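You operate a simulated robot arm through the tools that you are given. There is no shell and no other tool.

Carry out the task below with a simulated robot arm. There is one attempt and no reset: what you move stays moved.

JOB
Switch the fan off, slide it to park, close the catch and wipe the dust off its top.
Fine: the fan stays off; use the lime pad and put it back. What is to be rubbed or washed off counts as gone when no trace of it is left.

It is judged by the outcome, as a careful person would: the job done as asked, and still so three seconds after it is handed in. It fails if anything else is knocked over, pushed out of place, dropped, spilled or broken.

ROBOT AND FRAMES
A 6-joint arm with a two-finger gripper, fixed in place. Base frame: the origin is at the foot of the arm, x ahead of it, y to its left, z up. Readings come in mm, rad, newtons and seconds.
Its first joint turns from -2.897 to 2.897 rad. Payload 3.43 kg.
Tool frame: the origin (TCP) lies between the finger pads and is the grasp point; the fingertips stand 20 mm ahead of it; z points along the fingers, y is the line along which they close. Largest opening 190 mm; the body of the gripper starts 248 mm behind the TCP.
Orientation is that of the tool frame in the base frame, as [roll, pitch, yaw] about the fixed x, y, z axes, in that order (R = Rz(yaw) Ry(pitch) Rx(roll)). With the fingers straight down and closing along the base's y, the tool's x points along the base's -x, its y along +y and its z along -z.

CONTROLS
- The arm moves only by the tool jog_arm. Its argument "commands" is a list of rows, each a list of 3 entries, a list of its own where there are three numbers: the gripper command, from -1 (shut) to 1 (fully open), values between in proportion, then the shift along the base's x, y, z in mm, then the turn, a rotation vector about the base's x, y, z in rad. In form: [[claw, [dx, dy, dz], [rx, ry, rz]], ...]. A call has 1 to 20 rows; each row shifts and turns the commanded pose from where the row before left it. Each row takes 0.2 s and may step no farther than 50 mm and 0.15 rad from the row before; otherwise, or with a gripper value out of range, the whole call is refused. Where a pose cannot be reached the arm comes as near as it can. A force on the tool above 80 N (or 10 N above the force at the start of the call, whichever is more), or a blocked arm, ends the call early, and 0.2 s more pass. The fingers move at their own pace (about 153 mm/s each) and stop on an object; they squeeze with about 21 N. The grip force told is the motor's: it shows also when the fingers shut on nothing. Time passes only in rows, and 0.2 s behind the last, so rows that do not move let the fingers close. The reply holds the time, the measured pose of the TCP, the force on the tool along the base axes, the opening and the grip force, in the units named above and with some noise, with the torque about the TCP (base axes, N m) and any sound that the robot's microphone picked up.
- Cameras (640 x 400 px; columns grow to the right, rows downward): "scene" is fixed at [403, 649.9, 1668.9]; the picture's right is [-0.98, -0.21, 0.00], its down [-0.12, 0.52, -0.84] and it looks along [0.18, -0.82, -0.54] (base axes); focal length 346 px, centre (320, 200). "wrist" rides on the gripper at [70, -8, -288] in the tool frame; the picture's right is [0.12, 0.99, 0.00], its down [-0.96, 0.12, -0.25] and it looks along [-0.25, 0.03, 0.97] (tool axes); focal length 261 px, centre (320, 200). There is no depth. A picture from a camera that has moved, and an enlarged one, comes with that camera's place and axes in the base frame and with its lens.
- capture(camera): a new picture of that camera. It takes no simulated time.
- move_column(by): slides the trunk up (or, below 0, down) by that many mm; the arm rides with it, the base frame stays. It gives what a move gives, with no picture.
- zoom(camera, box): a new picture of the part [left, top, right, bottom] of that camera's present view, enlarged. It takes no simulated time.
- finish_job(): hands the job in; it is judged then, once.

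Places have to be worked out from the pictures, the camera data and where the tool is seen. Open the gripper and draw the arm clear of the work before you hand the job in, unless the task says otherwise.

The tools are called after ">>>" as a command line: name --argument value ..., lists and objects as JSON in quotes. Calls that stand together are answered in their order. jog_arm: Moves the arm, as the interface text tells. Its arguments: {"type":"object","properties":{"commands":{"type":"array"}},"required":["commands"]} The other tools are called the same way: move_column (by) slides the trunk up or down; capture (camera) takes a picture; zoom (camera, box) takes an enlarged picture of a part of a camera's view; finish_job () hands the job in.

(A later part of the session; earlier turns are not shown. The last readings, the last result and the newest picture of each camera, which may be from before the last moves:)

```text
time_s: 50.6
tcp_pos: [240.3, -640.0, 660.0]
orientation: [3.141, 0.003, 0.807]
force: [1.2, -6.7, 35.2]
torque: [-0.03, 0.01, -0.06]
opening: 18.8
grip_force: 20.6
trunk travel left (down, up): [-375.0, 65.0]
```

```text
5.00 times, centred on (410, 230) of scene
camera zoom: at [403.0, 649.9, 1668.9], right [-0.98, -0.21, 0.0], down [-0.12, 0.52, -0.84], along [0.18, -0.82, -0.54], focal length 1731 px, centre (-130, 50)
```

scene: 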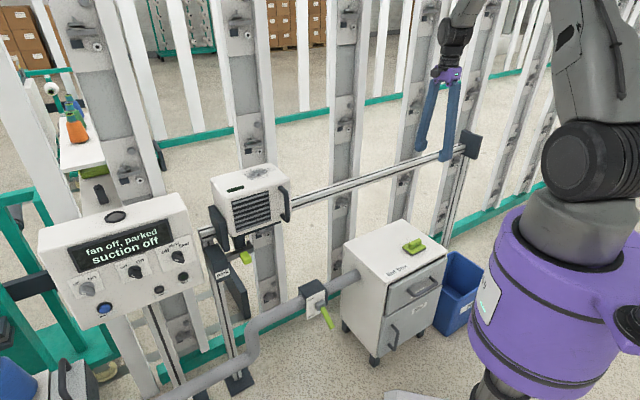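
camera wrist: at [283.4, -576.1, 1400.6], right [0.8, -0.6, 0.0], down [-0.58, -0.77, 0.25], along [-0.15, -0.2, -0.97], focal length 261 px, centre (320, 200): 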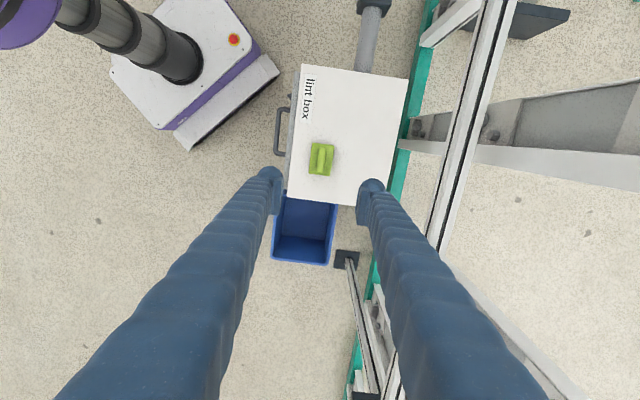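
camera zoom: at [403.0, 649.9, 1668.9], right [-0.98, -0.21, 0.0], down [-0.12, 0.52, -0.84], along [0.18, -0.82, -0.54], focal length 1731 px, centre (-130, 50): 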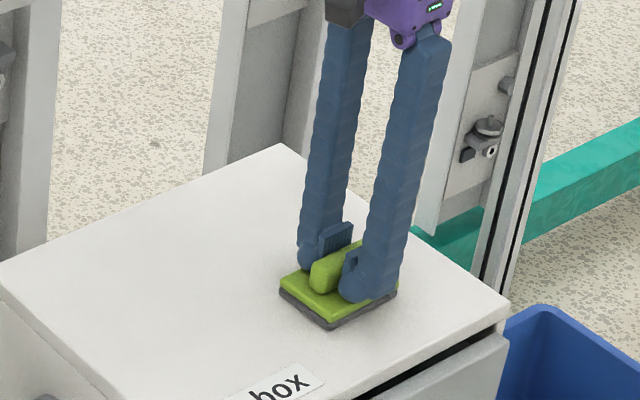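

The pad's handle is gripped (18.8 mm). I lift it slowly a little first and check it hangs straight.

>>> jog_arm --commands '[[-1, [0, 0, 5], [0, 0, 0]], [-1, [0, 0, 15], [0, 0, 0]], [-1, [0, 0, 30], [0, 0, 0]], [-1, [0, 0, 40], [0, 0, 0]]]'

>>> zoom --camera "wrist" --box '[240, 140, 400, 240]'

>>> zoom --camera "scene" --box '[360, 170, 460, 270]'

```text
time_s: 51.6
tcp_pos: [241.3, -638.3, 747.7]
orientation: [-3.139, 0.002, 0.808]
force: [0.1, 0.3, -0.7]
torque: [-0.04, -0.02, 0.01]
opening: 18.8
grip_force: 21.7
trunk travel left (down, up): [-375.0, 65.0]
```

```text
4.00 times, centred on (320, 190) of wrist
camera zoom: at [284.2, -581.4, 1037.1], right [0.8, -0.6, 0.0], down [-0.58, -0.78, 0.25], along [-0.15, -0.2, -0.97], focal length 1043 px, centre (320, 240)
```

zoom: 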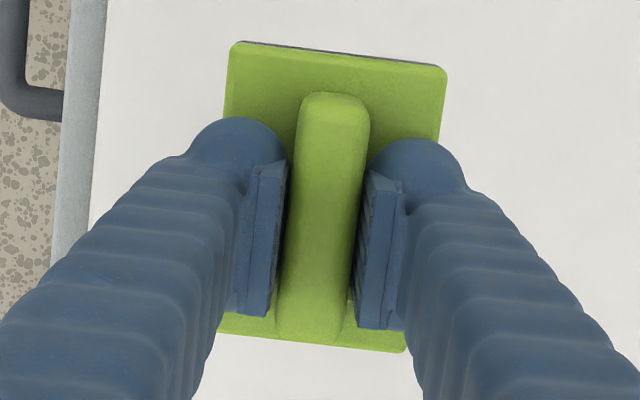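

```text
4.00 times, centred on (410, 220) of scene
camera zoom: at [403.0, 649.9, 1668.9], right [-0.98, -0.21, 0.0], down [-0.12, 0.52, -0.84], along [0.18, -0.82, -0.54], focal length 1385 px, centre (-40, 120)
```

zoom: 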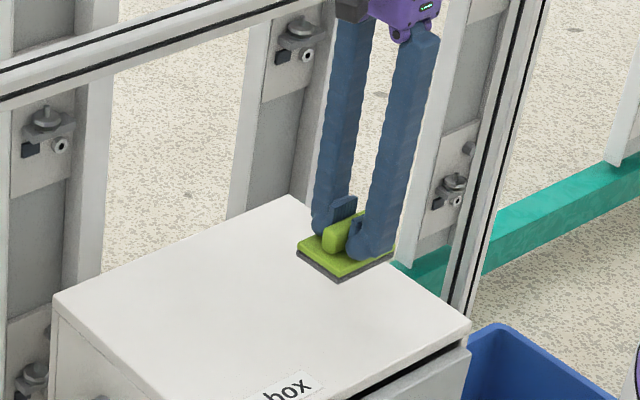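

The pad is held firmly and level. I lift it to z≈1180.

>>> jog_arm --commands '[[-1, [0, 0, 43.2], [0, 0, 0]], [-1, [0, 0, 43.2], [0, 0, 0]], [-1, [0, 0, 43.2], [0, 0, 0]], [-1, [0, 0, 43.2], [0, 0, 0]], [-1, [0, 0, 43.2], [0, 0, 0]], [-1, [0, 0, 43.2], [0, 0, 0]], [-1, [0, 0, 43.2], [0, 0, 0]], [-1, [0, 0, 43.2], [0, 0, 0]], [-1, [0, 0, 43.2], [0, 0, 0]], [-1, [0, 0, 43.2], [0, 0, 0]]]'

```text
time_s: 53.8
tcp_pos: [237.8, -637.5, 1179.8]
orientation: [-3.141, 0.001, 0.807]
force: [0.2, 0.1, -0.7]
torque: [-0.03, -0.07, -0.01]
opening: 19.1
grip_force: 21.1
trunk travel left (down, up): [-375.0, 65.0]
```

Next I carry the pad over to above the parked fan's dust, turning the tool back 90° so the gripper body stays clear of the posts behind.

>>> jog_arm --commands '[[-1, [41.8, 19, 0], [0, 0, 0.1121]], [-1, [41.8, 19, 0], [0, 0, 0.1121]], [-1, [41.8, 19, 0], [0, 0, 0.1121]], [-1, [41.8, 19, 0], [0, 0, 0.1121]], [-1, [41.8, 19, 0], [0, 0, 0.1121]], [-1, [41.8, 19, 0], [0, 0, 0.1121]], [-1, [41.8, 19, 0], [0, 0, 0.1121]], [-1, [41.8, 19, 0], [0, 0, 0.1121]], [-1, [41.8, 19, 0], [0, 0, 0.1121]], [-1, [41.8, 19, 0], [0, 0, 0.1121]], [-1, [41.8, 19, 0], [0, 0, 0.1121]], [-1, [41.8, 19, 0], [0, 0, 0.1121]]]'

>>> capture --camera "wrist"

>>> capture --camera "scene"

```text
time_s: 56.4
tcp_pos: [745.0, -408.5, 1177.3]
orientation: [-3.138, 0.0, 2.153]
force: [0.3, 0.3, -0.8]
torque: [-0.05, 0.1, 0.0]
opening: 18.9
grip_force: 20.8
trunk travel left (down, up): [-375.0, 65.0]
```

```text
taken
camera wrist: at [699.3, -354.2, 1466.7], right [0.76, 0.65, 0.0], down [0.63, -0.74, 0.25], along [0.16, -0.19, -0.97], focal length 261 px, centre (320, 200)
```

wrist: 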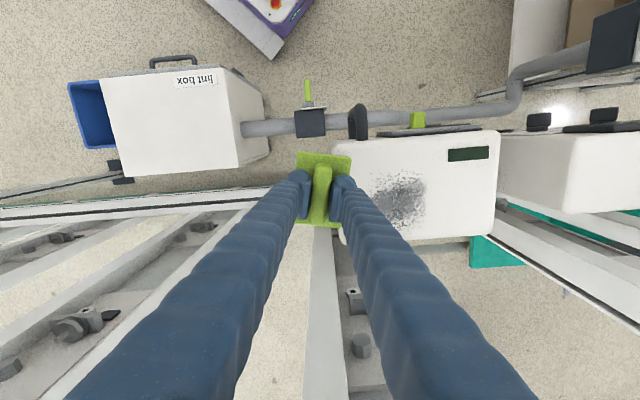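

```text
taken
```

scene: 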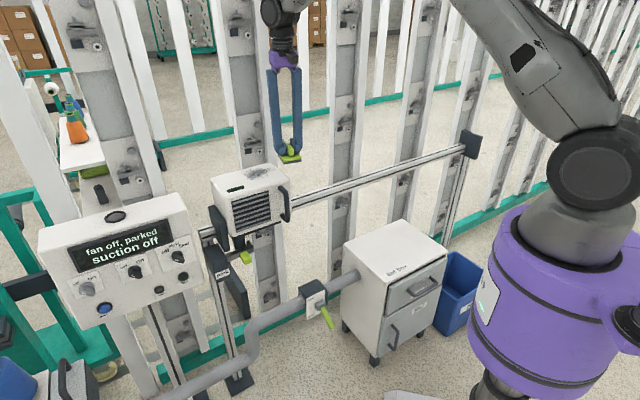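

From here I measure the parked fan's top and the dust again.

>>> zoom --camera "wrist" --box '[290, 100, 530, 260]'

```text
2.50 times, centred on (410, 180) of wrist
camera zoom: at [699.3, -354.2, 1466.7], right [0.76, 0.65, 0.0], down [0.63, -0.74, 0.25], along [0.16, -0.19, -0.97], focal length 652 px, centre (95, 250)
```

zoom: 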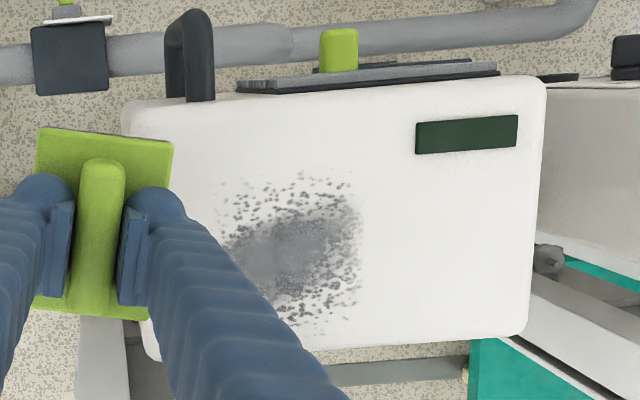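

Fan top spans e 248–487, n -925…-766; the dust spans about e 262–390, n -915…-808. I finish the turn, move to the first lane start (e 285, n -872) and lower toward the surface.

>>> jog_arm --commands '[[-1, [41.2, 4.75, 0], [0, 0, 0.1115]], [-1, [41.2, 4.75, 0], [0, 0, 0.1115]], [-1, [0, 0, -15], [0, 0, 0]], [-1, [0, 0, -15], [0, 0, 0]], [-1, [0, 0, -7], [0, 0, 0]]]'

>>> zoom --camera "wrist" --box '[240, 120, 480, 300]'

>>> zoom --camera "scene" --box '[200, 130, 310, 240]'

```text
time_s: 57.6
tcp_pos: [825.9, -399.6, 1143.7]
orientation: [-3.14, 0.0, 2.375]
force: [-0.1, 0.1, -1.0]
torque: [0.01, 0.0, 0.01]
opening: 19.0
grip_force: 21.0
trunk travel left (down, up): [-375.0, 65.0]
```

```text
2.22 times, centred on (360, 210) of wrist
camera zoom: at [769.6, -357.2, 1431.3], right [0.6, 0.8, 0.0], down [0.77, -0.58, 0.25], along [0.2, -0.15, -0.97], focal length 579 px, centre (231, 178)
```

zoom: 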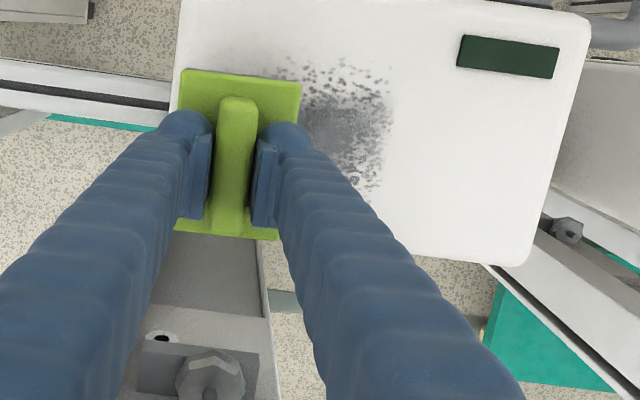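

```text
3.64 times, centred on (255, 185) of scene
camera zoom: at [403.0, 649.9, 1668.9], right [-0.98, -0.21, 0.0], down [-0.12, 0.52, -0.84], along [0.18, -0.82, -0.54], focal length 1259 px, centre (556, 254)
```

zoom: 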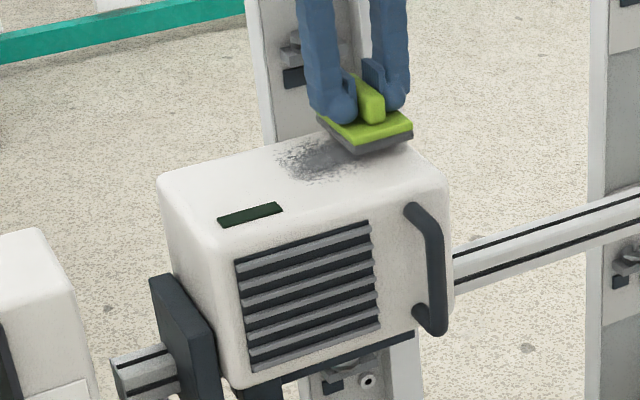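

The pad is right over the rear-right corner of the fan top. I lower in small steps to find contact.

>>> jog_arm --commands '[[-1, [0, 0, -5], [0, 0, 0]], [-1, [0, 0, -4], [0, 0, 0]], [-1, [0, 0, -3], [0, 0, 0]]]'

```text
time_s: 58.4
tcp_pos: [825.7, -400.7, 1129.1]
orientation: [-3.139, 0.0, 2.376]
force: [-0.3, 0.1, -0.5]
torque: [-0.02, 0.0, -0.01]
opening: 18.8
grip_force: 21.1
trunk travel left (down, up): [-375.0, 65.0]
```

>>> jog_arm --commands '[[-1, [0, 0, -2], [0, 0, 0]], [-1, [0, 0, -2], [0, 0, 0]]]'

>>> zoom --camera "scene" --box '[230, 140, 300, 200]'

```text
time_s: 59.0
tcp_pos: [824.4, -399.9, 1129.0]
orientation: [-3.139, 0.007, 2.377]
force: [1.6, -0.9, 21.3]
torque: [0.19, 0.18, -0.03]
opening: 18.9
grip_force: 20.9
trunk travel left (down, up): [-375.0, 65.0]
```

```text
6.67 times, centred on (265, 170) of scene
camera zoom: at [403.0, 649.9, 1668.9], right [-0.98, -0.21, 0.0], down [-0.12, 0.52, -0.84], along [0.18, -0.82, -0.54], focal length 2308 px, centre (687, 400)
```

zoom: 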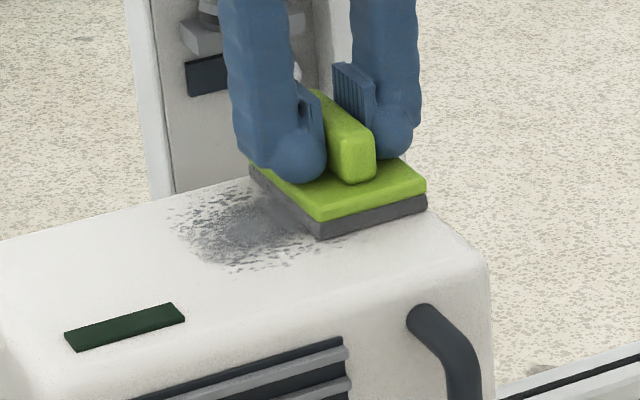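

Contact at about 21 N; I ease 1 mm and sweep along the fan in lane 1 (+e), then shift toward the front and sweep back.

>>> jog_arm --commands '[[-1, [0, 0, 0.8], [0, 0, 0]], [-1, [6.95, 7.19, 0], [0, 0, 0]], [-1, [6.95, 7.19, 0], [0, 0, 0]], [-1, [6.95, 7.19, 0], [0, 0, 0]], [-1, [6.95, 7.19, 0], [0, 0, 0]], [-1, [6.95, 7.19, 0], [0, 0, 0]], [-1, [6.95, 7.19, 0], [0, 0, 0]], [-1, [6.95, 7.19, 0], [0, 0, 0]], [-1, [6.95, 7.19, 0], [0, 0, 0]], [-1, [6.95, 7.19, 0], [0, 0, 0]], [-1, [6.95, 7.19, 0], [0, 0, 0]]]'

>>> zoom --camera "scene" --box '[200, 140, 310, 220]'

>>> zoom --camera "wrist" --box '[140, 100, 440, 300]'

```text
time_s: 61.4
tcp_pos: [893.3, -328.7, 1129.7]
orientation: [-3.14, 0.0, 2.373]
force: [-4.7, -4.3, 28.3]
torque: [-0.01, 0.09, 0.17]
opening: 18.6
grip_force: 21.0
trunk travel left (down, up): [-375.0, 65.0]
```

```text
5.00 times, centred on (255, 180) of scene
camera zoom: at [403.0, 649.9, 1668.9], right [-0.98, -0.21, 0.0], down [-0.12, 0.52, -0.84], along [0.18, -0.82, -0.54], focal length 1731 px, centre (645, 300)
```

zoom: 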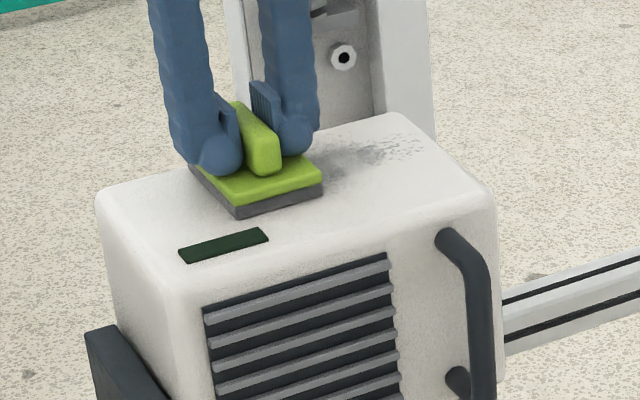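

```text
2.00 times, centred on (290, 200) of wrist
camera zoom: at [836.2, -284.9, 1417.9], right [0.6, 0.8, 0.0], down [0.77, -0.58, 0.25], along [0.2, -0.15, -0.97], focal length 521 px, centre (380, 200)
```

zoom: 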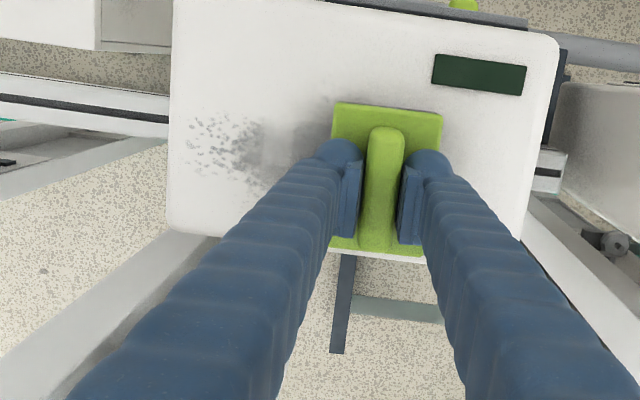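

The sweep removes dust where the pad rubs. I shift to the front lane and sweep back toward the right end.

>>> jog_arm --commands '[[-1, [-7.9, 7.65, 0], [0, 0, 0]], [-1, [-7.9, 7.65, 0], [0, 0, 0]], [-1, [-6.95, -7.19, 0], [0, 0, 0]], [-1, [-6.95, -7.19, 0], [0, 0, 0]], [-1, [-6.95, -7.19, 0], [0, 0, 0]], [-1, [-6.95, -7.19, 0], [0, 0, 0]], [-1, [-6.95, -7.19, 0], [0, 0, 0]], [-1, [-6.95, -7.19, 0], [0, 0, 0]], [-1, [-6.95, -7.19, 0], [0, 0, 0]], [-1, [-6.95, -7.19, 0], [0, 0, 0]], [-1, [-6.95, -7.19, 0], [0, 0, 0]], [-1, [-6.95, -7.19, 0], [0, 0, 0]], [-1, [-6.95, -7.19, 0], [0, 0, 0]]]'

>>> zoom --camera "scene" --box '[200, 140, 310, 220]'

>>> zoom --camera "wrist" --box '[200, 100, 500, 300]'

```text
time_s: 64.2
tcp_pos: [800.3, -390.9, 1129.1]
orientation: [-3.141, 0.002, 2.375]
force: [5.8, 6.6, 35.7]
torque: [0.24, -0.22, -0.15]
opening: 18.8
grip_force: 21.3
trunk travel left (down, up): [-375.0, 65.0]
```

```text
5.00 times, centred on (255, 180) of scene
camera zoom: at [403.0, 649.9, 1668.9], right [-0.98, -0.21, 0.0], down [-0.12, 0.52, -0.84], along [0.18, -0.82, -0.54], focal length 1731 px, centre (645, 300)
```

zoom: 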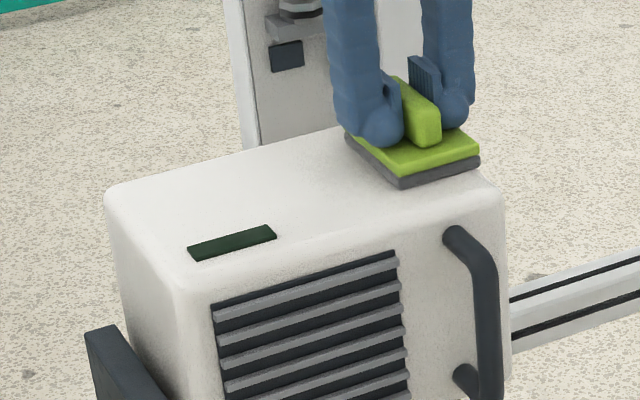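

```text
2.00 times, centred on (350, 200) of wrist
camera zoom: at [743.8, -347.4, 1417.8], right [0.6, 0.8, 0.0], down [0.77, -0.58, 0.25], along [0.2, -0.15, -0.97], focal length 521 px, centre (260, 200)
```

zoom: 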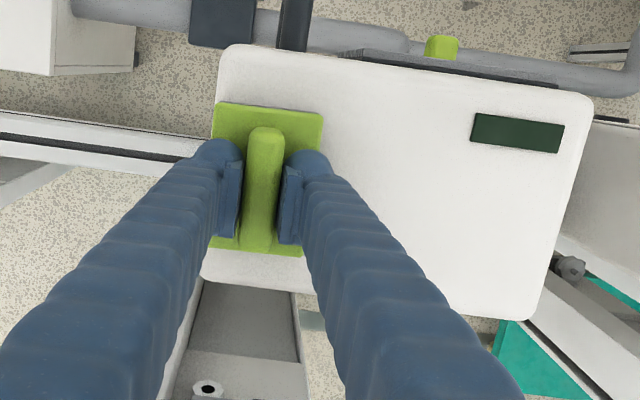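

The visible area is now clean, but the fan seems to have shifted a few mm with the pull; I check the display and the catch.

>>> zoom --camera "scene" --box '[40, 190, 200, 290]'

>>> zoom --camera "scene" --box '[200, 200, 300, 300]'

>>> zoom --camera "scene" --box '[235, 225, 285, 265]'

```text
4.00 times, centred on (120, 240) of scene
camera zoom: at [403.0, 649.9, 1668.9], right [-0.98, -0.21, 0.0], down [-0.12, 0.52, -0.84], along [0.18, -0.82, -0.54], focal length 1385 px, centre (1120, 40)
```

zoom: 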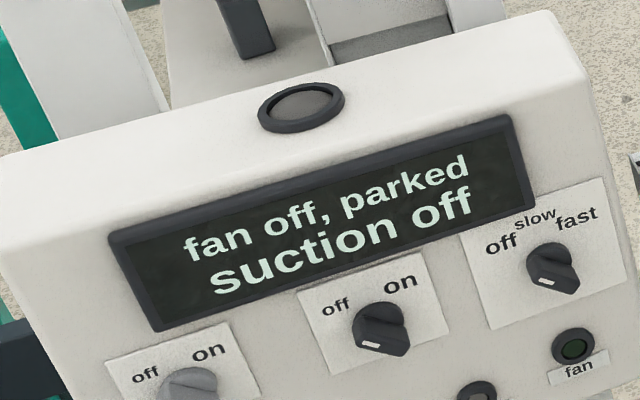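

```text
4.00 times, centred on (250, 250) of scene
camera zoom: at [403.0, 649.9, 1668.9], right [-0.98, -0.21, 0.0], down [-0.12, 0.52, -0.84], along [0.18, -0.82, -0.54], focal length 1385 px, centre (600, 0)
```

zoom: 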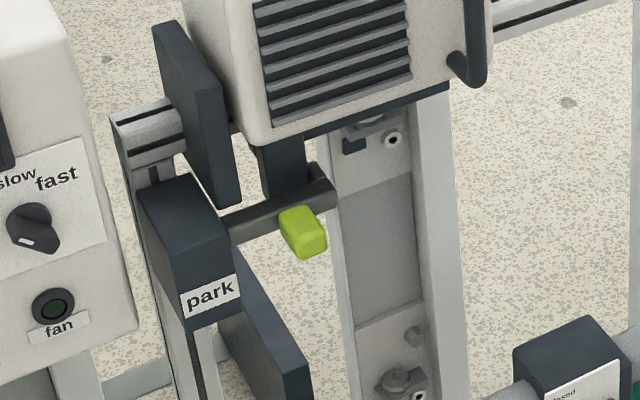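

```text
10.00 times, centred on (260, 245) of scene
camera zoom: at [403.0, 649.9, 1668.9], right [-0.98, -0.21, 0.0], down [-0.12, 0.52, -0.84], along [0.18, -0.82, -0.54], focal length 3463 px, centre (920, -250)
```

zoom: 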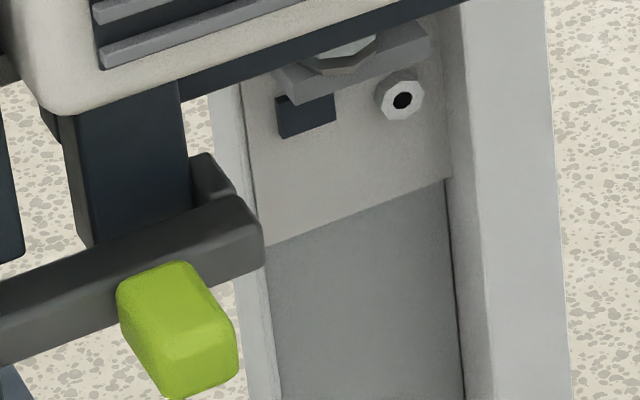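

The hook is holding the keeper (few mm of play only) and the display still says parked, so the catch is closed. I continue with further rubbing passes, ending toward the stop.

>>> jog_arm --commands '[[-1, [8.6, -8.3, 0.8], [0, 0, 0]], [-1, [8.6, -8.3, 0], [0, 0, 0]], [-1, [6.95, 7.19, 0], [0, 0, 0]], [-1, [6.95, 7.19, 0], [0, 0, 0]], [-1, [6.95, 7.19, 0], [0, 0, 0]], [-1, [6.95, 7.19, 0], [0, 0, 0]], [-1, [6.95, 7.19, 0], [0, 0, 0]], [-1, [6.95, 7.19, 0], [0, 0, 0]], [-1, [6.95, 7.19, 0], [0, 0, 0]], [-1, [6.95, 7.19, 0], [0, 0, 0]], [-1, [6.95, 7.19, 0], [0, 0, 0]], [-1, [6.95, 7.19, 0], [0, 0, 0]]]'

>>> zoom --camera "scene" --box '[200, 140, 310, 220]'

>>> zoom --camera "wrist" --box '[140, 100, 440, 300]'

```text
time_s: 66.8
tcp_pos: [889.2, -336.6, 1129.4]
orientation: [-3.139, 0.002, 2.374]
force: [-2.6, -3.8, 20.6]
torque: [0.02, 0.1, 0.11]
opening: 18.7
grip_force: 20.9
trunk travel left (down, up): [-375.0, 65.0]
```

```text
5.00 times, centred on (255, 180) of scene
camera zoom: at [403.0, 649.9, 1668.9], right [-0.98, -0.21, 0.0], down [-0.12, 0.52, -0.84], along [0.18, -0.82, -0.54], focal length 1731 px, centre (645, 300)
```

zoom: 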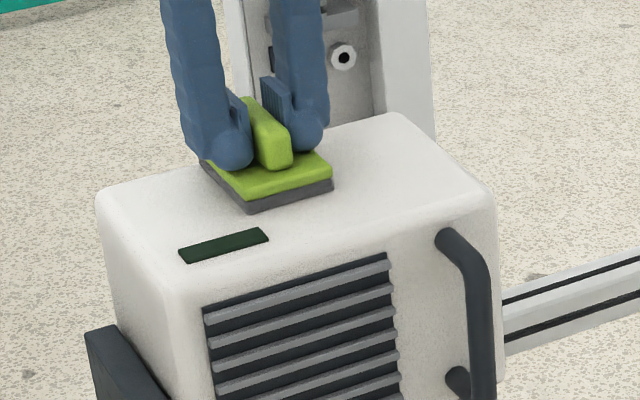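

```text
2.00 times, centred on (290, 200) of wrist
camera zoom: at [832.0, -293.2, 1417.9], right [0.6, 0.8, 0.0], down [0.77, -0.58, 0.25], along [0.2, -0.15, -0.97], focal length 521 px, centre (380, 200)
```

zoom: 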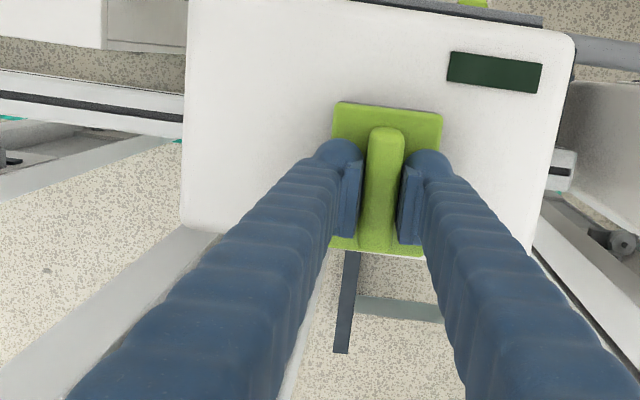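

The top appears clean from both views. I make another pair of passes (front lane out, middle lane back) for thoroughness, ending toward the stop, then lift to inspect.

>>> jog_arm --commands '[[-1, [-8.6, 8.3, 0], [0, 0, 0]], [-1, [-8.6, 8.3, 0], [0, 0, 0]], [-1, [-8.6, 8.3, 0], [0, 0, 0]], [-1, [-10.4, -10.8, 0], [0, 0, 0]], [-1, [-10.4, -10.8, 0], [0, 0, 0]], [-1, [-10.4, -10.8, 0], [0, 0, 0]], [-1, [-10.4, -10.8, 0], [0, 0, 0]], [-1, [-10.4, -10.8, 0], [0, 0, 0]], [-1, [-10.4, -10.8, 0], [0, 0, 0]], [-1, [-10.4, -10.8, 0], [0, 0, 0]], [-1, [8.6, -8.3, 0], [0, 0, 0]], [-1, [8.6, -8.3, 0], [0, 0, 0]], [-1, [10.4, 10.8, 0], [0, 0, 0]], [-1, [10.4, 10.8, 0], [0, 0, 0]], [-1, [10.4, 10.8, 0], [0, 0, 0]], [-1, [10.4, 10.8, 0], [0, 0, 0]], [-1, [10.4, 10.8, 0], [0, 0, 0]], [-1, [10.4, 10.8, 0], [0, 0, 0]], [-1, [10.4, 10.8, 0], [0, 0, 0]]]'

>>> jog_arm --commands '[[-1, [0, 0, 5], [0, 0, 0]], [-1, [0, 0, 20], [0, 0, 0]], [-1, [0, 0, 40], [0, 0, 0]], [-1, [0, 0, 40], [0, 0, 0]]]'

>>> zoom --camera "scene" --box '[200, 140, 310, 220]'

>>> capture --camera "wrist"

```text
time_s: 70.8
tcp_pos: [879.9, -329.2, 1129.7]
orientation: [-3.14, 0.002, 2.377]
force: [-2.3, -2.8, 21.4]
torque: [-0.01, -0.02, 0.23]
opening: 18.7
grip_force: 20.9
trunk travel left (down, up): [-375.0, 65.0]
```

```text
time_s: 71.8
tcp_pos: [879.2, -327.6, 1232.4]
orientation: [-3.14, 0.002, 2.376]
force: [-0.2, 0.6, 0.1]
torque: [-0.02, -0.09, 0.02]
opening: 18.8
grip_force: 21.2
trunk travel left (down, up): [-375.0, 65.0]
```

```text
5.00 times, centred on (255, 180) of scene
camera zoom: at [403.0, 649.9, 1668.9], right [-0.98, -0.21, 0.0], down [-0.12, 0.52, -0.84], along [0.18, -0.82, -0.54], focal length 1731 px, centre (645, 300)
```

zoom: 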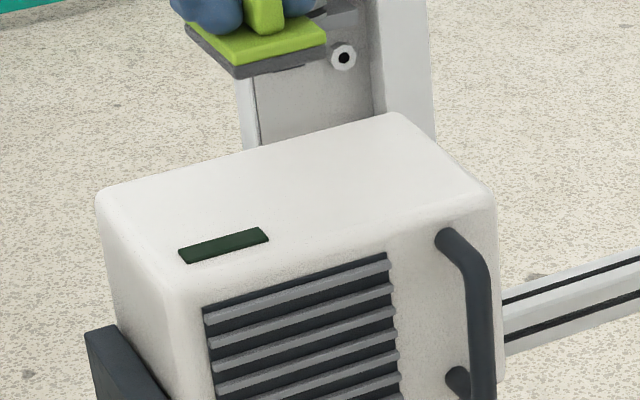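

```text
taken
camera wrist: at [822.9, -284.8, 1522.2], right [0.6, 0.8, 0.0], down [0.77, -0.58, 0.25], along [0.2, -0.15, -0.97], focal length 261 px, centre (320, 200)
```

wrist: 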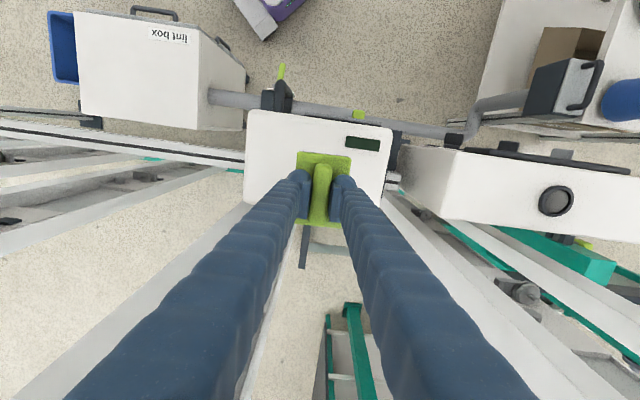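

The top looks clean. I zoom in at high magnification for faint traces before putting the pad back.

>>> zoom --camera "scene" --box '[235, 155, 299, 195]'

>>> zoom --camera "wrist" --box '[230, 100, 400, 220]'

```text
10.00 times, centred on (267, 175) of scene
camera zoom: at [403.0, 649.9, 1668.9], right [-0.98, -0.21, 0.0], down [-0.12, 0.52, -0.84], along [0.18, -0.82, -0.54], focal length 3463 px, centre (850, 450)
```

zoom: 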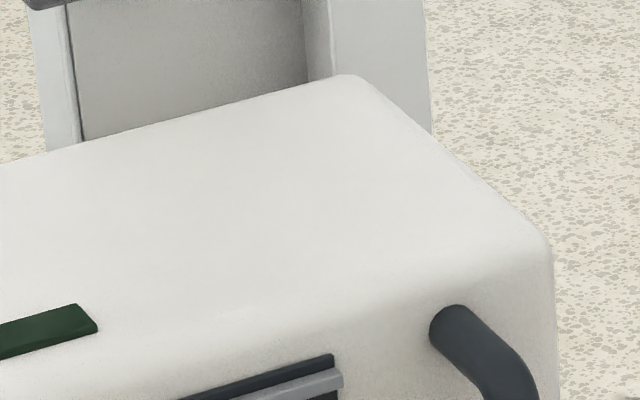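

```text
3.33 times, centred on (315, 160) of wrist
camera zoom: at [822.9, -284.8, 1522.2], right [0.6, 0.8, 0.0], down [0.77, -0.58, 0.25], along [0.2, -0.15, -0.97], focal length 869 px, centre (337, 333)
```

zoom: 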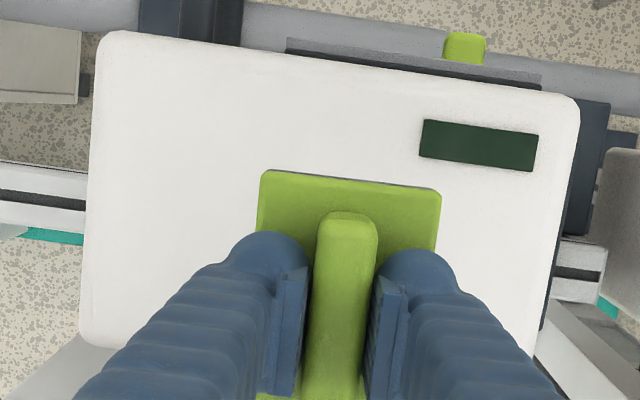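

No dust visible. I start carrying the pad back and look at the whole top from the side on the way.

>>> jog_arm --commands '[[-1, [-42.5, -20.7, 0], [0, 0, -0.1046]], [-1, [-42.5, -20.7, 0], [0, 0, -0.1046]], [-1, [-42.5, -20.7, 0], [0, 0, -0.1046]], [-1, [-42.5, -20.7, 0], [0, 0, -0.1046]]]'

>>> zoom --camera "wrist" --box '[320, 80, 540, 250]'

>>> zoom --camera "scene" --box '[205, 150, 305, 215]'

```text
time_s: 72.8
tcp_pos: [708.5, -410.6, 1233.1]
orientation: [-3.139, 0.0, 1.955]
force: [0.3, -0.3, -1.1]
torque: [0.09, -0.02, 0.02]
opening: 18.9
grip_force: 20.8
trunk travel left (down, up): [-375.0, 65.0]
```

```text
2.35 times, centred on (430, 165) of wrist
camera zoom: at [674.7, -348.8, 1522.6], right [0.88, 0.48, 0.0], down [0.47, -0.85, 0.25], along [0.12, -0.22, -0.97], focal length 613 px, centre (61, 282)
```

zoom: 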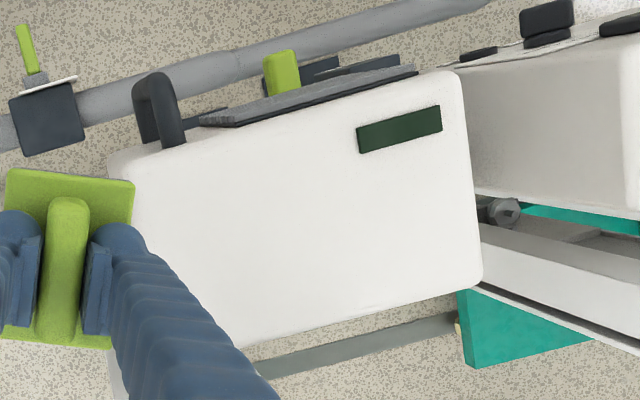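

```text
6.15 times, centred on (255, 182) of scene
camera zoom: at [403.0, 649.9, 1668.9], right [-0.98, -0.21, 0.0], down [-0.12, 0.52, -0.84], along [0.18, -0.82, -0.54], focal length 2131 px, centre (720, 308)
```

zoom: 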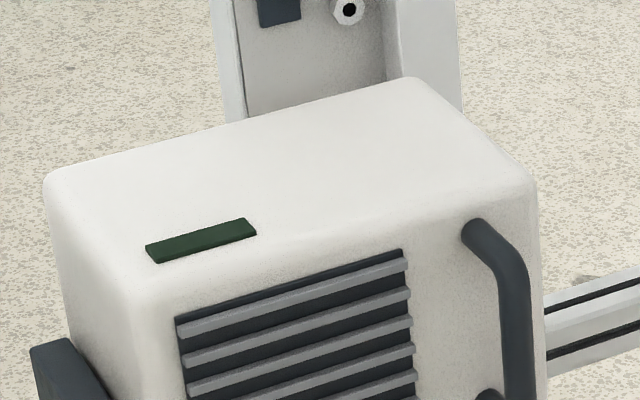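

It looks spotless; one more close look at the back and right edges.

>>> zoom --camera "wrist" --box '[360, 110, 460, 235]'

>>> zoom --camera "scene" --box '[250, 160, 290, 190]'

```text
3.20 times, centred on (410, 172) of wrist
camera zoom: at [674.7, -348.8, 1522.6], right [0.88, 0.48, 0.0], down [0.47, -0.85, 0.25], along [0.12, -0.22, -0.97], focal length 834 px, centre (32, 288)
```

zoom: 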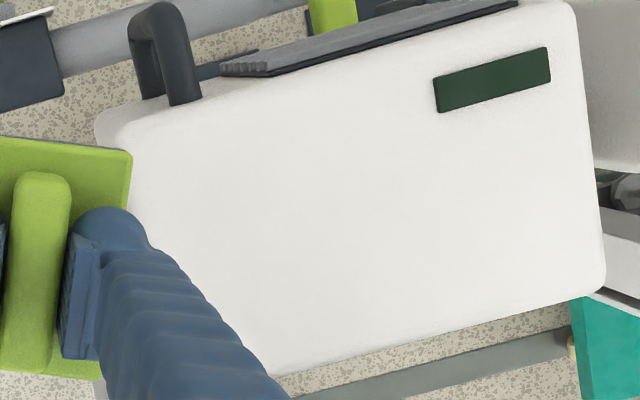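

```text
13.33 times, centred on (270, 175) of scene
camera zoom: at [403.0, 649.9, 1668.9], right [-0.98, -0.21, 0.0], down [-0.12, 0.52, -0.84], along [0.18, -0.82, -0.54], focal length 4617 px, centre (987, 533)
```

zoom: 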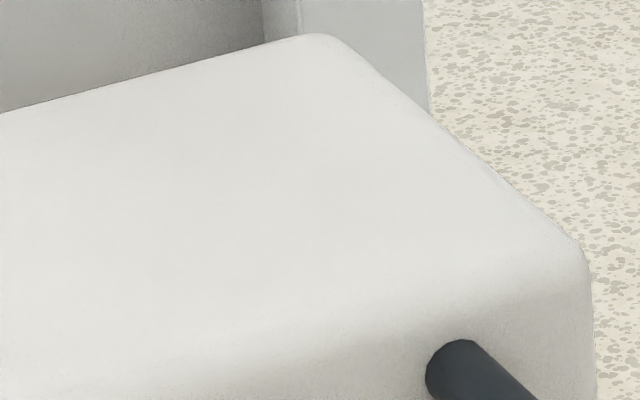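

There is perhaps a very faint shade near e≈288, n≈-845 where the strokes turned around. To be sure, I go back and rub that right part again with strokes that run further out.

>>> jog_arm --commands '[[-1, [33, 14.4, 0], [0, 0, 0.1046]], [-1, [33, 14.4, 0], [0, 0, 0.1046]], [-1, [33, 14.4, 0], [0, 0, 0.1046]], [-1, [33, 14.4, 0], [0, 0, 0.1046]], [-1, [0, 0, -40], [0, 0, 0]], [-1, [0, 0, -40], [0, 0, 0]], [-1, [0, 0, -18], [0, 0, 0]], [-1, [0, 0, -5], [0, 0, 0]], [-1, [0, 0, -2], [0, 0, 0]]]'

```text
time_s: 74.8
tcp_pos: [843.2, -353.3, 1129.2]
orientation: [-3.14, 0.001, 2.375]
force: [0.0, -1.1, 6.6]
torque: [0.2, 0.09, -0.01]
opening: 18.9
grip_force: 21.1
trunk travel left (down, up): [-375.0, 65.0]
```

Contact at about 7 N; I press 1.2 mm more and run the passes over the right half.

>>> jog_arm --commands '[[-1, [7.9, -7.65, -1.2], [0, 0, 0]], [-1, [7.9, -7.65, 0], [0, 0, 0]], [-1, [-9.45, -9.78, 0], [0, 0, 0]], [-1, [-9.45, -9.78, 0], [0, 0, 0]], [-1, [-9.45, -9.78, 0], [0, 0, 0]], [-1, [-9.45, -9.78, 0], [0, 0, 0]], [-1, [-9.45, -9.78, 0], [0, 0, 0]], [-1, [-7.2, 6.95, 0], [0, 0, 0]], [-1, [-7.2, 6.95, 0], [0, 0, 0]], [-1, [9.45, 9.78, 0], [0, 0, 0]], [-1, [9.45, 9.78, 0], [0, 0, 0]], [-1, [9.45, 9.78, 0], [0, 0, 0]], [-1, [9.45, 9.78, 0], [0, 0, 0]], [-1, [9.45, 9.78, 0], [0, 0, 0]], [-1, [-9.45, -9.78, 0], [0, 0, 0]], [-1, [-9.45, -9.78, 0], [0, 0, 0]], [-1, [-9.45, -9.78, 0], [0, 0, 0]], [-1, [-9.45, -9.78, 0], [0, 0, 0]], [-1, [-9.45, -9.78, 0], [0, 0, 0]]]'

>>> zoom --camera "scene" --box '[205, 140, 305, 215]'

```text
time_s: 78.8
tcp_pos: [796.3, -403.7, 1130.0]
orientation: [-3.138, 0.004, 2.376]
force: [5.1, 5.3, 37.1]
torque: [0.33, -0.27, -0.27]
opening: 18.5
grip_force: 21.3
trunk travel left (down, up): [-375.0, 65.0]
```

```text
5.33 times, centred on (255, 178) of scene
camera zoom: at [403.0, 649.9, 1668.9], right [-0.98, -0.21, 0.0], down [-0.12, 0.52, -0.84], along [0.18, -0.82, -0.54], focal length 1847 px, centre (667, 320)
```

zoom: 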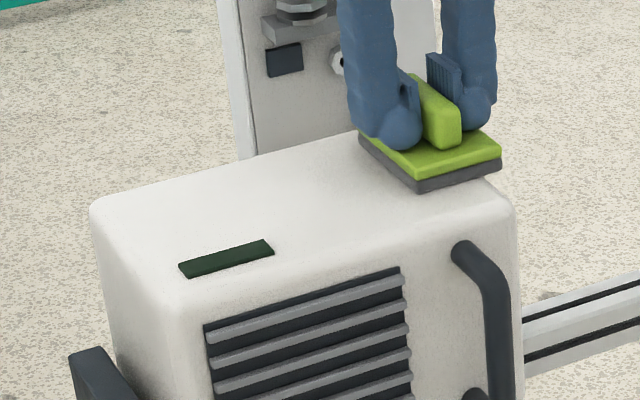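

I add a front-lane stroke and a last rear-lane stroke, ending with a long push toward the stop.

>>> jog_arm --commands '[[-1, [-6.5, 6.25, 0], [0, 0, 0]], [-1, [-6.5, 6.25, 0], [0, 0, 0]], [-1, [9.45, 9.78, 0], [0, 0, 0]], [-1, [9.45, 9.78, 0], [0, 0, 0]], [-1, [9.45, 9.78, 0], [0, 0, 0]], [-1, [9.45, 9.78, 0], [0, 0, 0]], [-1, [9.45, 9.78, 0], [0, 0, 0]], [-1, [9.1, -8.8, 0], [0, 0, 0]], [-1, [9.1, -8.8, 0], [0, 0, 0]], [-1, [9.1, -8.8, 0], [0, 0, 0]], [-1, [-9.45, -9.78, 0], [0, 0, 0]], [-1, [-9.45, -9.78, 0], [0, 0, 0]], [-1, [-9.45, -9.78, 0], [0, 0, 0]], [-1, [-9.45, -9.78, 0], [0, 0, 0]], [-1, [-9.45, -9.78, 0], [0, 0, 0]]]'

>>> jog_arm --commands '[[-1, [9.45, 9.78, 0], [0, 0, 0]], [-1, [9.45, 9.78, 0], [0, 0, 0]], [-1, [9.45, 9.78, 0], [0, 0, 0]], [-1, [9.45, 9.78, 0], [0, 0, 0]], [-1, [9.45, 9.78, 0], [0, 0, 0]], [-1, [9.45, 9.78, 0], [0, 0, 0]], [-1, [9.45, 9.78, 0], [0, 0, 0]], [-1, [9.45, 9.78, 0], [0, 0, 0]], [-1, [0, 0, 5], [0, 0, 0]], [-1, [0, 0, 20], [0, 0, 0]], [-1, [0, 0, 40], [0, 0, 0]], [-1, [0, 0, 40], [0, 0, 0]]]'

>>> zoom --camera "scene" --box '[205, 150, 305, 215]'

>>> zoom --camera "scene" --box '[250, 160, 290, 190]'

```text
time_s: 82.0
tcp_pos: [810.7, -416.1, 1128.7]
orientation: [-3.14, 0.004, 2.374]
force: [6.6, 7.1, 35.7]
torque: [0.12, -0.45, -0.05]
opening: 18.9
grip_force: 20.9
trunk travel left (down, up): [-375.0, 65.0]
```

```text
time_s: 84.6
tcp_pos: [885.2, -337.8, 1232.8]
orientation: [-3.139, 0.002, 2.376]
force: [-1.4, 0.0, 0.1]
torque: [0.03, -0.1, 0.01]
opening: 18.8
grip_force: 21.2
trunk travel left (down, up): [-375.0, 65.0]
```

```text
6.15 times, centred on (255, 182) of scene
camera zoom: at [403.0, 649.9, 1668.9], right [-0.98, -0.21, 0.0], down [-0.12, 0.52, -0.84], along [0.18, -0.82, -0.54], focal length 2131 px, centre (720, 308)
```

zoom: 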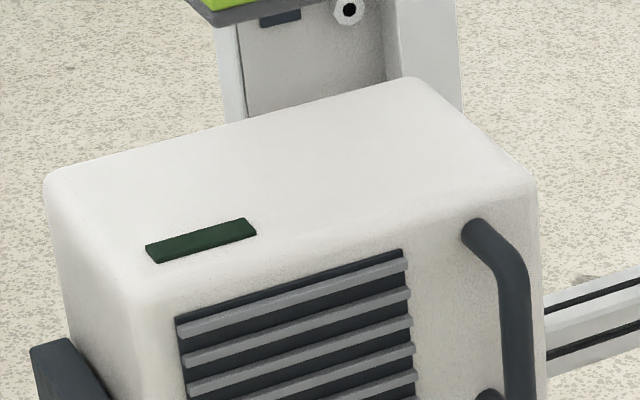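

```text
13.33 times, centred on (270, 175) of scene
camera zoom: at [403.0, 649.9, 1668.9], right [-0.98, -0.21, 0.0], down [-0.12, 0.52, -0.84], along [0.18, -0.82, -0.54], focal length 4617 px, centre (987, 533)
```

zoom: 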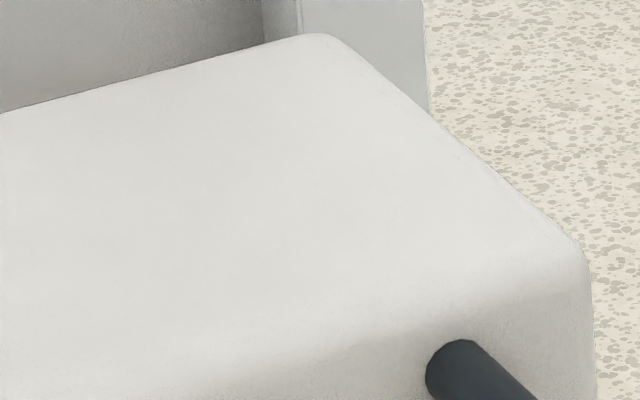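

The surface is uniform now. I carry the pad back above its spot on the lint box, turning the tool back.

>>> jog_arm --commands '[[-1, [-42.93, -20.03, 0], [0, 0, -0.1046]], [-1, [-42.93, -20.03, 0], [0, 0, -0.1046]], [-1, [-42.93, -20.03, 0], [0, 0, -0.1046]], [-1, [-42.93, -20.03, 0], [0, 0, -0.1046]], [-1, [-42.93, -20.03, 0], [0, 0, -0.1046]], [-1, [-42.93, -20.03, 0], [0, 0, -0.1046]], [-1, [-42.93, -20.03, 0], [0, 0, -0.1046]], [-1, [-42.93, -20.03, 0], [0, 0, -0.1046]], [-1, [-42.93, -20.03, 0], [0, 0, -0.1046]], [-1, [-42.93, -20.03, 0], [0, 0, -0.1046]], [-1, [-42.93, -20.03, 0], [0, 0, -0.1046]], [-1, [-42.93, -20.03, 0], [0, 0, -0.1046]], [-1, [-42.93, -20.03, 0], [0, 0, -0.1046]], [-1, [-42.93, -20.03, 0], [0, 0, -0.1046]], [-1, [-42.93, -20.03, 0], [0, 0, -0.1046]]]'

>>> capture --camera "wrist"

>>> capture --camera "scene"

```text
time_s: 87.8
tcp_pos: [241.9, -639.8, 1232.7]
orientation: [-3.139, -0.001, 0.807]
force: [-1.1, -0.7, -1.1]
torque: [0.03, -0.08, -0.02]
opening: 18.8
grip_force: 21.2
trunk travel left (down, up): [-375.0, 65.0]
```

```text
taken
camera wrist: at [284.6, -583.0, 1521.0], right [0.8, -0.6, 0.0], down [-0.58, -0.77, 0.25], along [-0.15, -0.2, -0.97], focal length 261 px, centre (320, 200)
```

wrist: 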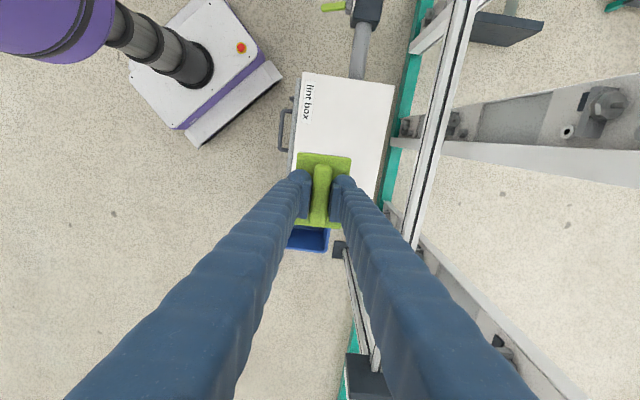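

```text
taken
```

scene: 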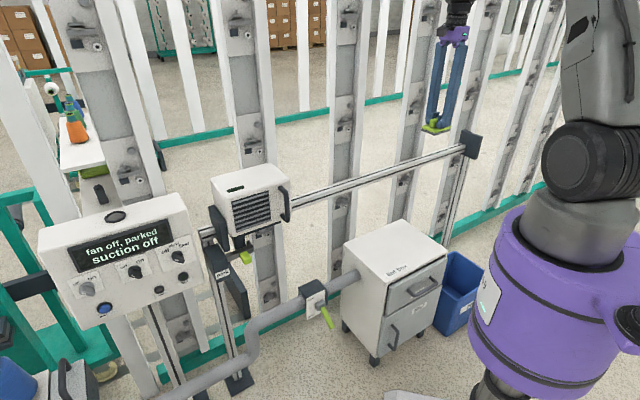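

Above the original spot. I lower the pad toward the lint box top, stopping about 15 mm above.

>>> jog_arm --commands '[[-1, [0, 0, -46.5], [0, 0, 0]], [-1, [0, 0, -46.5], [0, 0, 0]], [-1, [0, 0, -46.5], [0, 0, 0]], [-1, [0, 0, -46.5], [0, 0, 0]], [-1, [0, 0, -46.5], [0, 0, 0]], [-1, [0, 0, -46.5], [0, 0, 0]], [-1, [0, 0, -46.5], [0, 0, 0]], [-1, [0, 0, -46.5], [0, 0, 0]], [-1, [0, 0, -46.5], [0, 0, 0]], [-1, [0, 0, -46.5], [0, 0, 0]], [-1, [0, 0, -46.5], [0, 0, 0]], [-1, [0, 0, -36], [0, 0, 0]], [-1, [0, 0, -8], [0, 0, 0]]]'

>>> zoom --camera "wrist" --box '[240, 120, 400, 240]'

>>> zoom --camera "scene" --box '[350, 190, 460, 280]'

```text
time_s: 90.6
tcp_pos: [242.1, -638.9, 675.5]
orientation: [-3.14, 0.002, 0.806]
force: [-0.2, -0.4, -1.9]
torque: [0.0, 0.02, 0.0]
opening: 18.8
grip_force: 20.6
trunk travel left (down, up): [-375.0, 65.0]
```

```text
3.33 times, centred on (320, 180) of wrist
camera zoom: at [285.9, -583.2, 964.7], right [0.8, -0.6, 0.0], down [-0.58, -0.77, 0.25], along [-0.15, -0.2, -0.97], focal length 869 px, centre (320, 267)
```

zoom: 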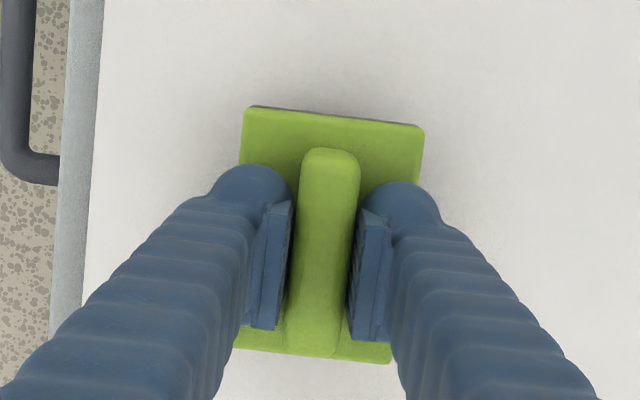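

```text
4.44 times, centred on (405, 235) of scene
camera zoom: at [403.0, 649.9, 1668.9], right [-0.98, -0.21, 0.0], down [-0.12, 0.52, -0.84], along [0.18, -0.82, -0.54], focal length 1539 px, centre (-58, 44)
```

zoom: 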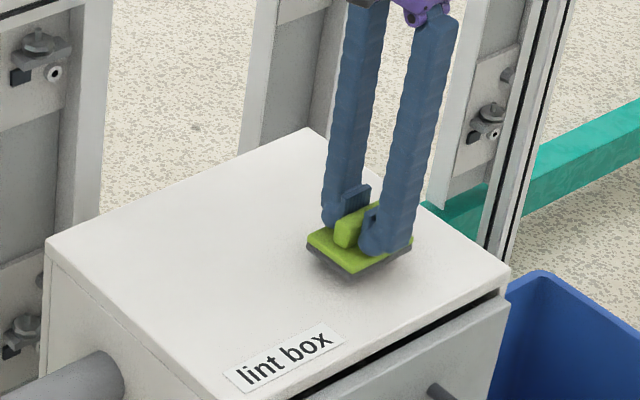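

I lower gently until the pad touches the box top.

>>> jog_arm --commands '[[-1, [-0.5, 0.4, -6], [0, 0, 0]], [-1, [0, 0, -4], [0, 0, 0]], [-1, [0, 0, -3], [0, 0, 0]], [-1, [0, 0, -1.5], [0, 0, 0]]]'

```text
time_s: 91.6
tcp_pos: [241.8, -639.3, 662.2]
orientation: [-3.14, 0.001, 0.806]
force: [-0.2, -0.6, -1.5]
torque: [0.01, 0.0, 0.0]
opening: 18.8
grip_force: 21.0
trunk travel left (down, up): [-375.0, 65.0]
```

>>> jog_arm --commands '[[-1, [0, 0, -1], [0, 0, 0]], [-1, [0, 0, -1], [0, 0, 0]]]'

```text
time_s: 92.2
tcp_pos: [242.3, -638.1, 660.7]
orientation: [-3.14, 0.002, 0.805]
force: [-0.3, 0.1, -1.2]
torque: [-0.01, 0.0, -0.01]
opening: 18.5
grip_force: 21.8
trunk travel left (down, up): [-375.0, 65.0]
```

Still no contact at 660.7; I lower a bit more.

>>> jog_arm --commands '[[-1, [0, 0, -1], [0, 0, 0]], [-1, [0, 0, -1], [0, 0, 0]]]'

```text
time_s: 92.8
tcp_pos: [243.3, -639.3, 660.3]
orientation: [-3.138, 0.002, 0.806]
force: [0.3, 2.2, 17.8]
torque: [0.24, -0.12, 0.01]
opening: 18.6
grip_force: 21.0
trunk travel left (down, up): [-375.0, 65.0]
```

Contact (18 N). I ease up 1.5 mm, open the fingers, and lift straight off.

>>> jog_arm --commands '[[-1, [0, 0, 1.5], [0, 0, 0]], [-0.7, [0, 0, 0], [0, 0, 0]], [-0.5, [0, 0, 0], [0, 0, 0]], [-0.5, [0, 0, 0], [0, 0, 0]], [-0.5, [0, 0, 10], [0, 0, 0]], [-0.4, [0, 0, 30], [0, 0, 0]], [-0.4, [0, 0, 45], [0, 0, 0]], [-0.4, [0, 0, 45], [0, 0, 0]]]'

>>> zoom --camera "wrist" --box '[240, 100, 400, 220]'

>>> zoom --camera "scene" --box '[330, 200, 460, 290]'

```text
time_s: 94.6
tcp_pos: [240.5, -637.5, 791.9]
orientation: [-3.139, 0.0, 0.806]
force: [-0.6, 0.7, 0.4]
torque: [-0.05, 0.0, -0.04]
opening: 56.9
grip_force: 0.0
trunk travel left (down, up): [-375.0, 65.0]
```

```text
3.33 times, centred on (320, 160) of wrist
camera zoom: at [283.6, -581.4, 1080.1], right [0.8, -0.6, 0.0], down [-0.58, -0.77, 0.25], along [-0.15, -0.2, -0.97], focal length 869 px, centre (320, 333)
```

zoom: 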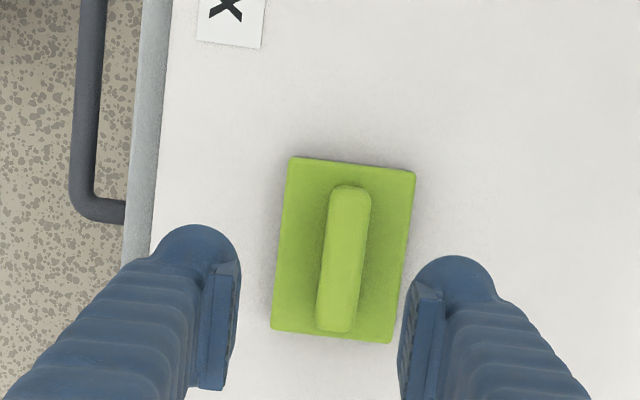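

```text
4.44 times, centred on (395, 245) of scene
camera zoom: at [403.0, 649.9, 1668.9], right [-0.98, -0.21, 0.0], down [-0.12, 0.52, -0.84], along [0.18, -0.82, -0.54], focal length 1539 px, centre (-13, 0)
```

zoom: 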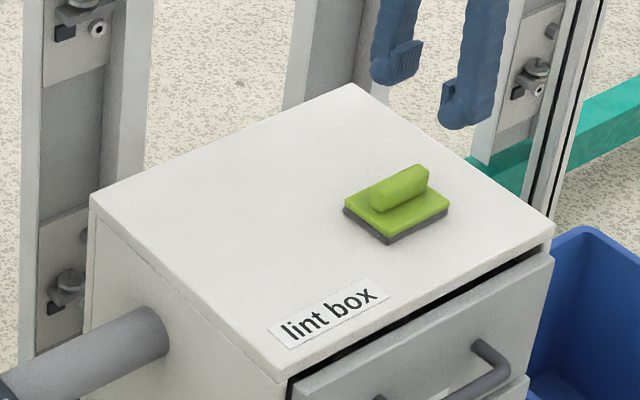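

The pad is back, but comparing with the first picture it got dragged about 12 mm toward the rear when the fingers opened while touching its plate. I will re-centre it: lower with the fingertips 4 mm above the plate and close on the handle at the original position.

>>> jog_arm --commands '[[-0.4, [0.7, -0.8, -45], [0, 0, 0]], [-0.4, [0, 0, -45], [0, 0, 0]], [-0.4, [0, 0, -28], [0, 0, 0]], [-0.4, [0, 0, -10], [0, 0, 0]]]'

>>> zoom --camera "wrist" --box '[240, 140, 400, 240]'

>>> zoom --camera "scene" --box '[360, 190, 460, 270]'

```text
time_s: 95.6
tcp_pos: [241.4, -640.5, 661.5]
orientation: [-3.139, 0.002, 0.805]
force: [-0.3, -0.9, 0.2]
torque: [0.0, 0.02, 0.02]
opening: 56.9
grip_force: 0.0
trunk travel left (down, up): [-375.0, 65.0]
```

```text
4.00 times, centred on (320, 190) of wrist
camera zoom: at [286.4, -583.7, 950.3], right [0.8, -0.6, 0.0], down [-0.58, -0.77, 0.25], along [-0.15, -0.2, -0.97], focal length 1043 px, centre (320, 240)
```

zoom: 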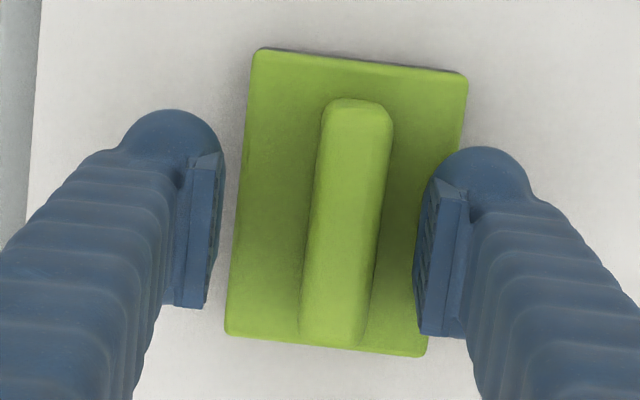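

```text
5.00 times, centred on (410, 230) of scene
camera zoom: at [403.0, 649.9, 1668.9], right [-0.98, -0.21, 0.0], down [-0.12, 0.52, -0.84], along [0.18, -0.82, -0.54], focal length 1731 px, centre (-130, 50)
```

zoom: 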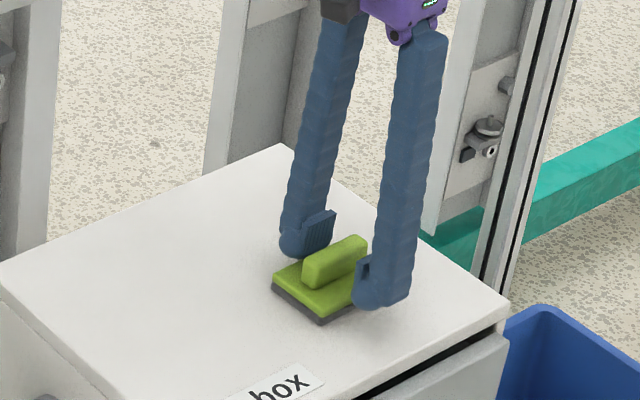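

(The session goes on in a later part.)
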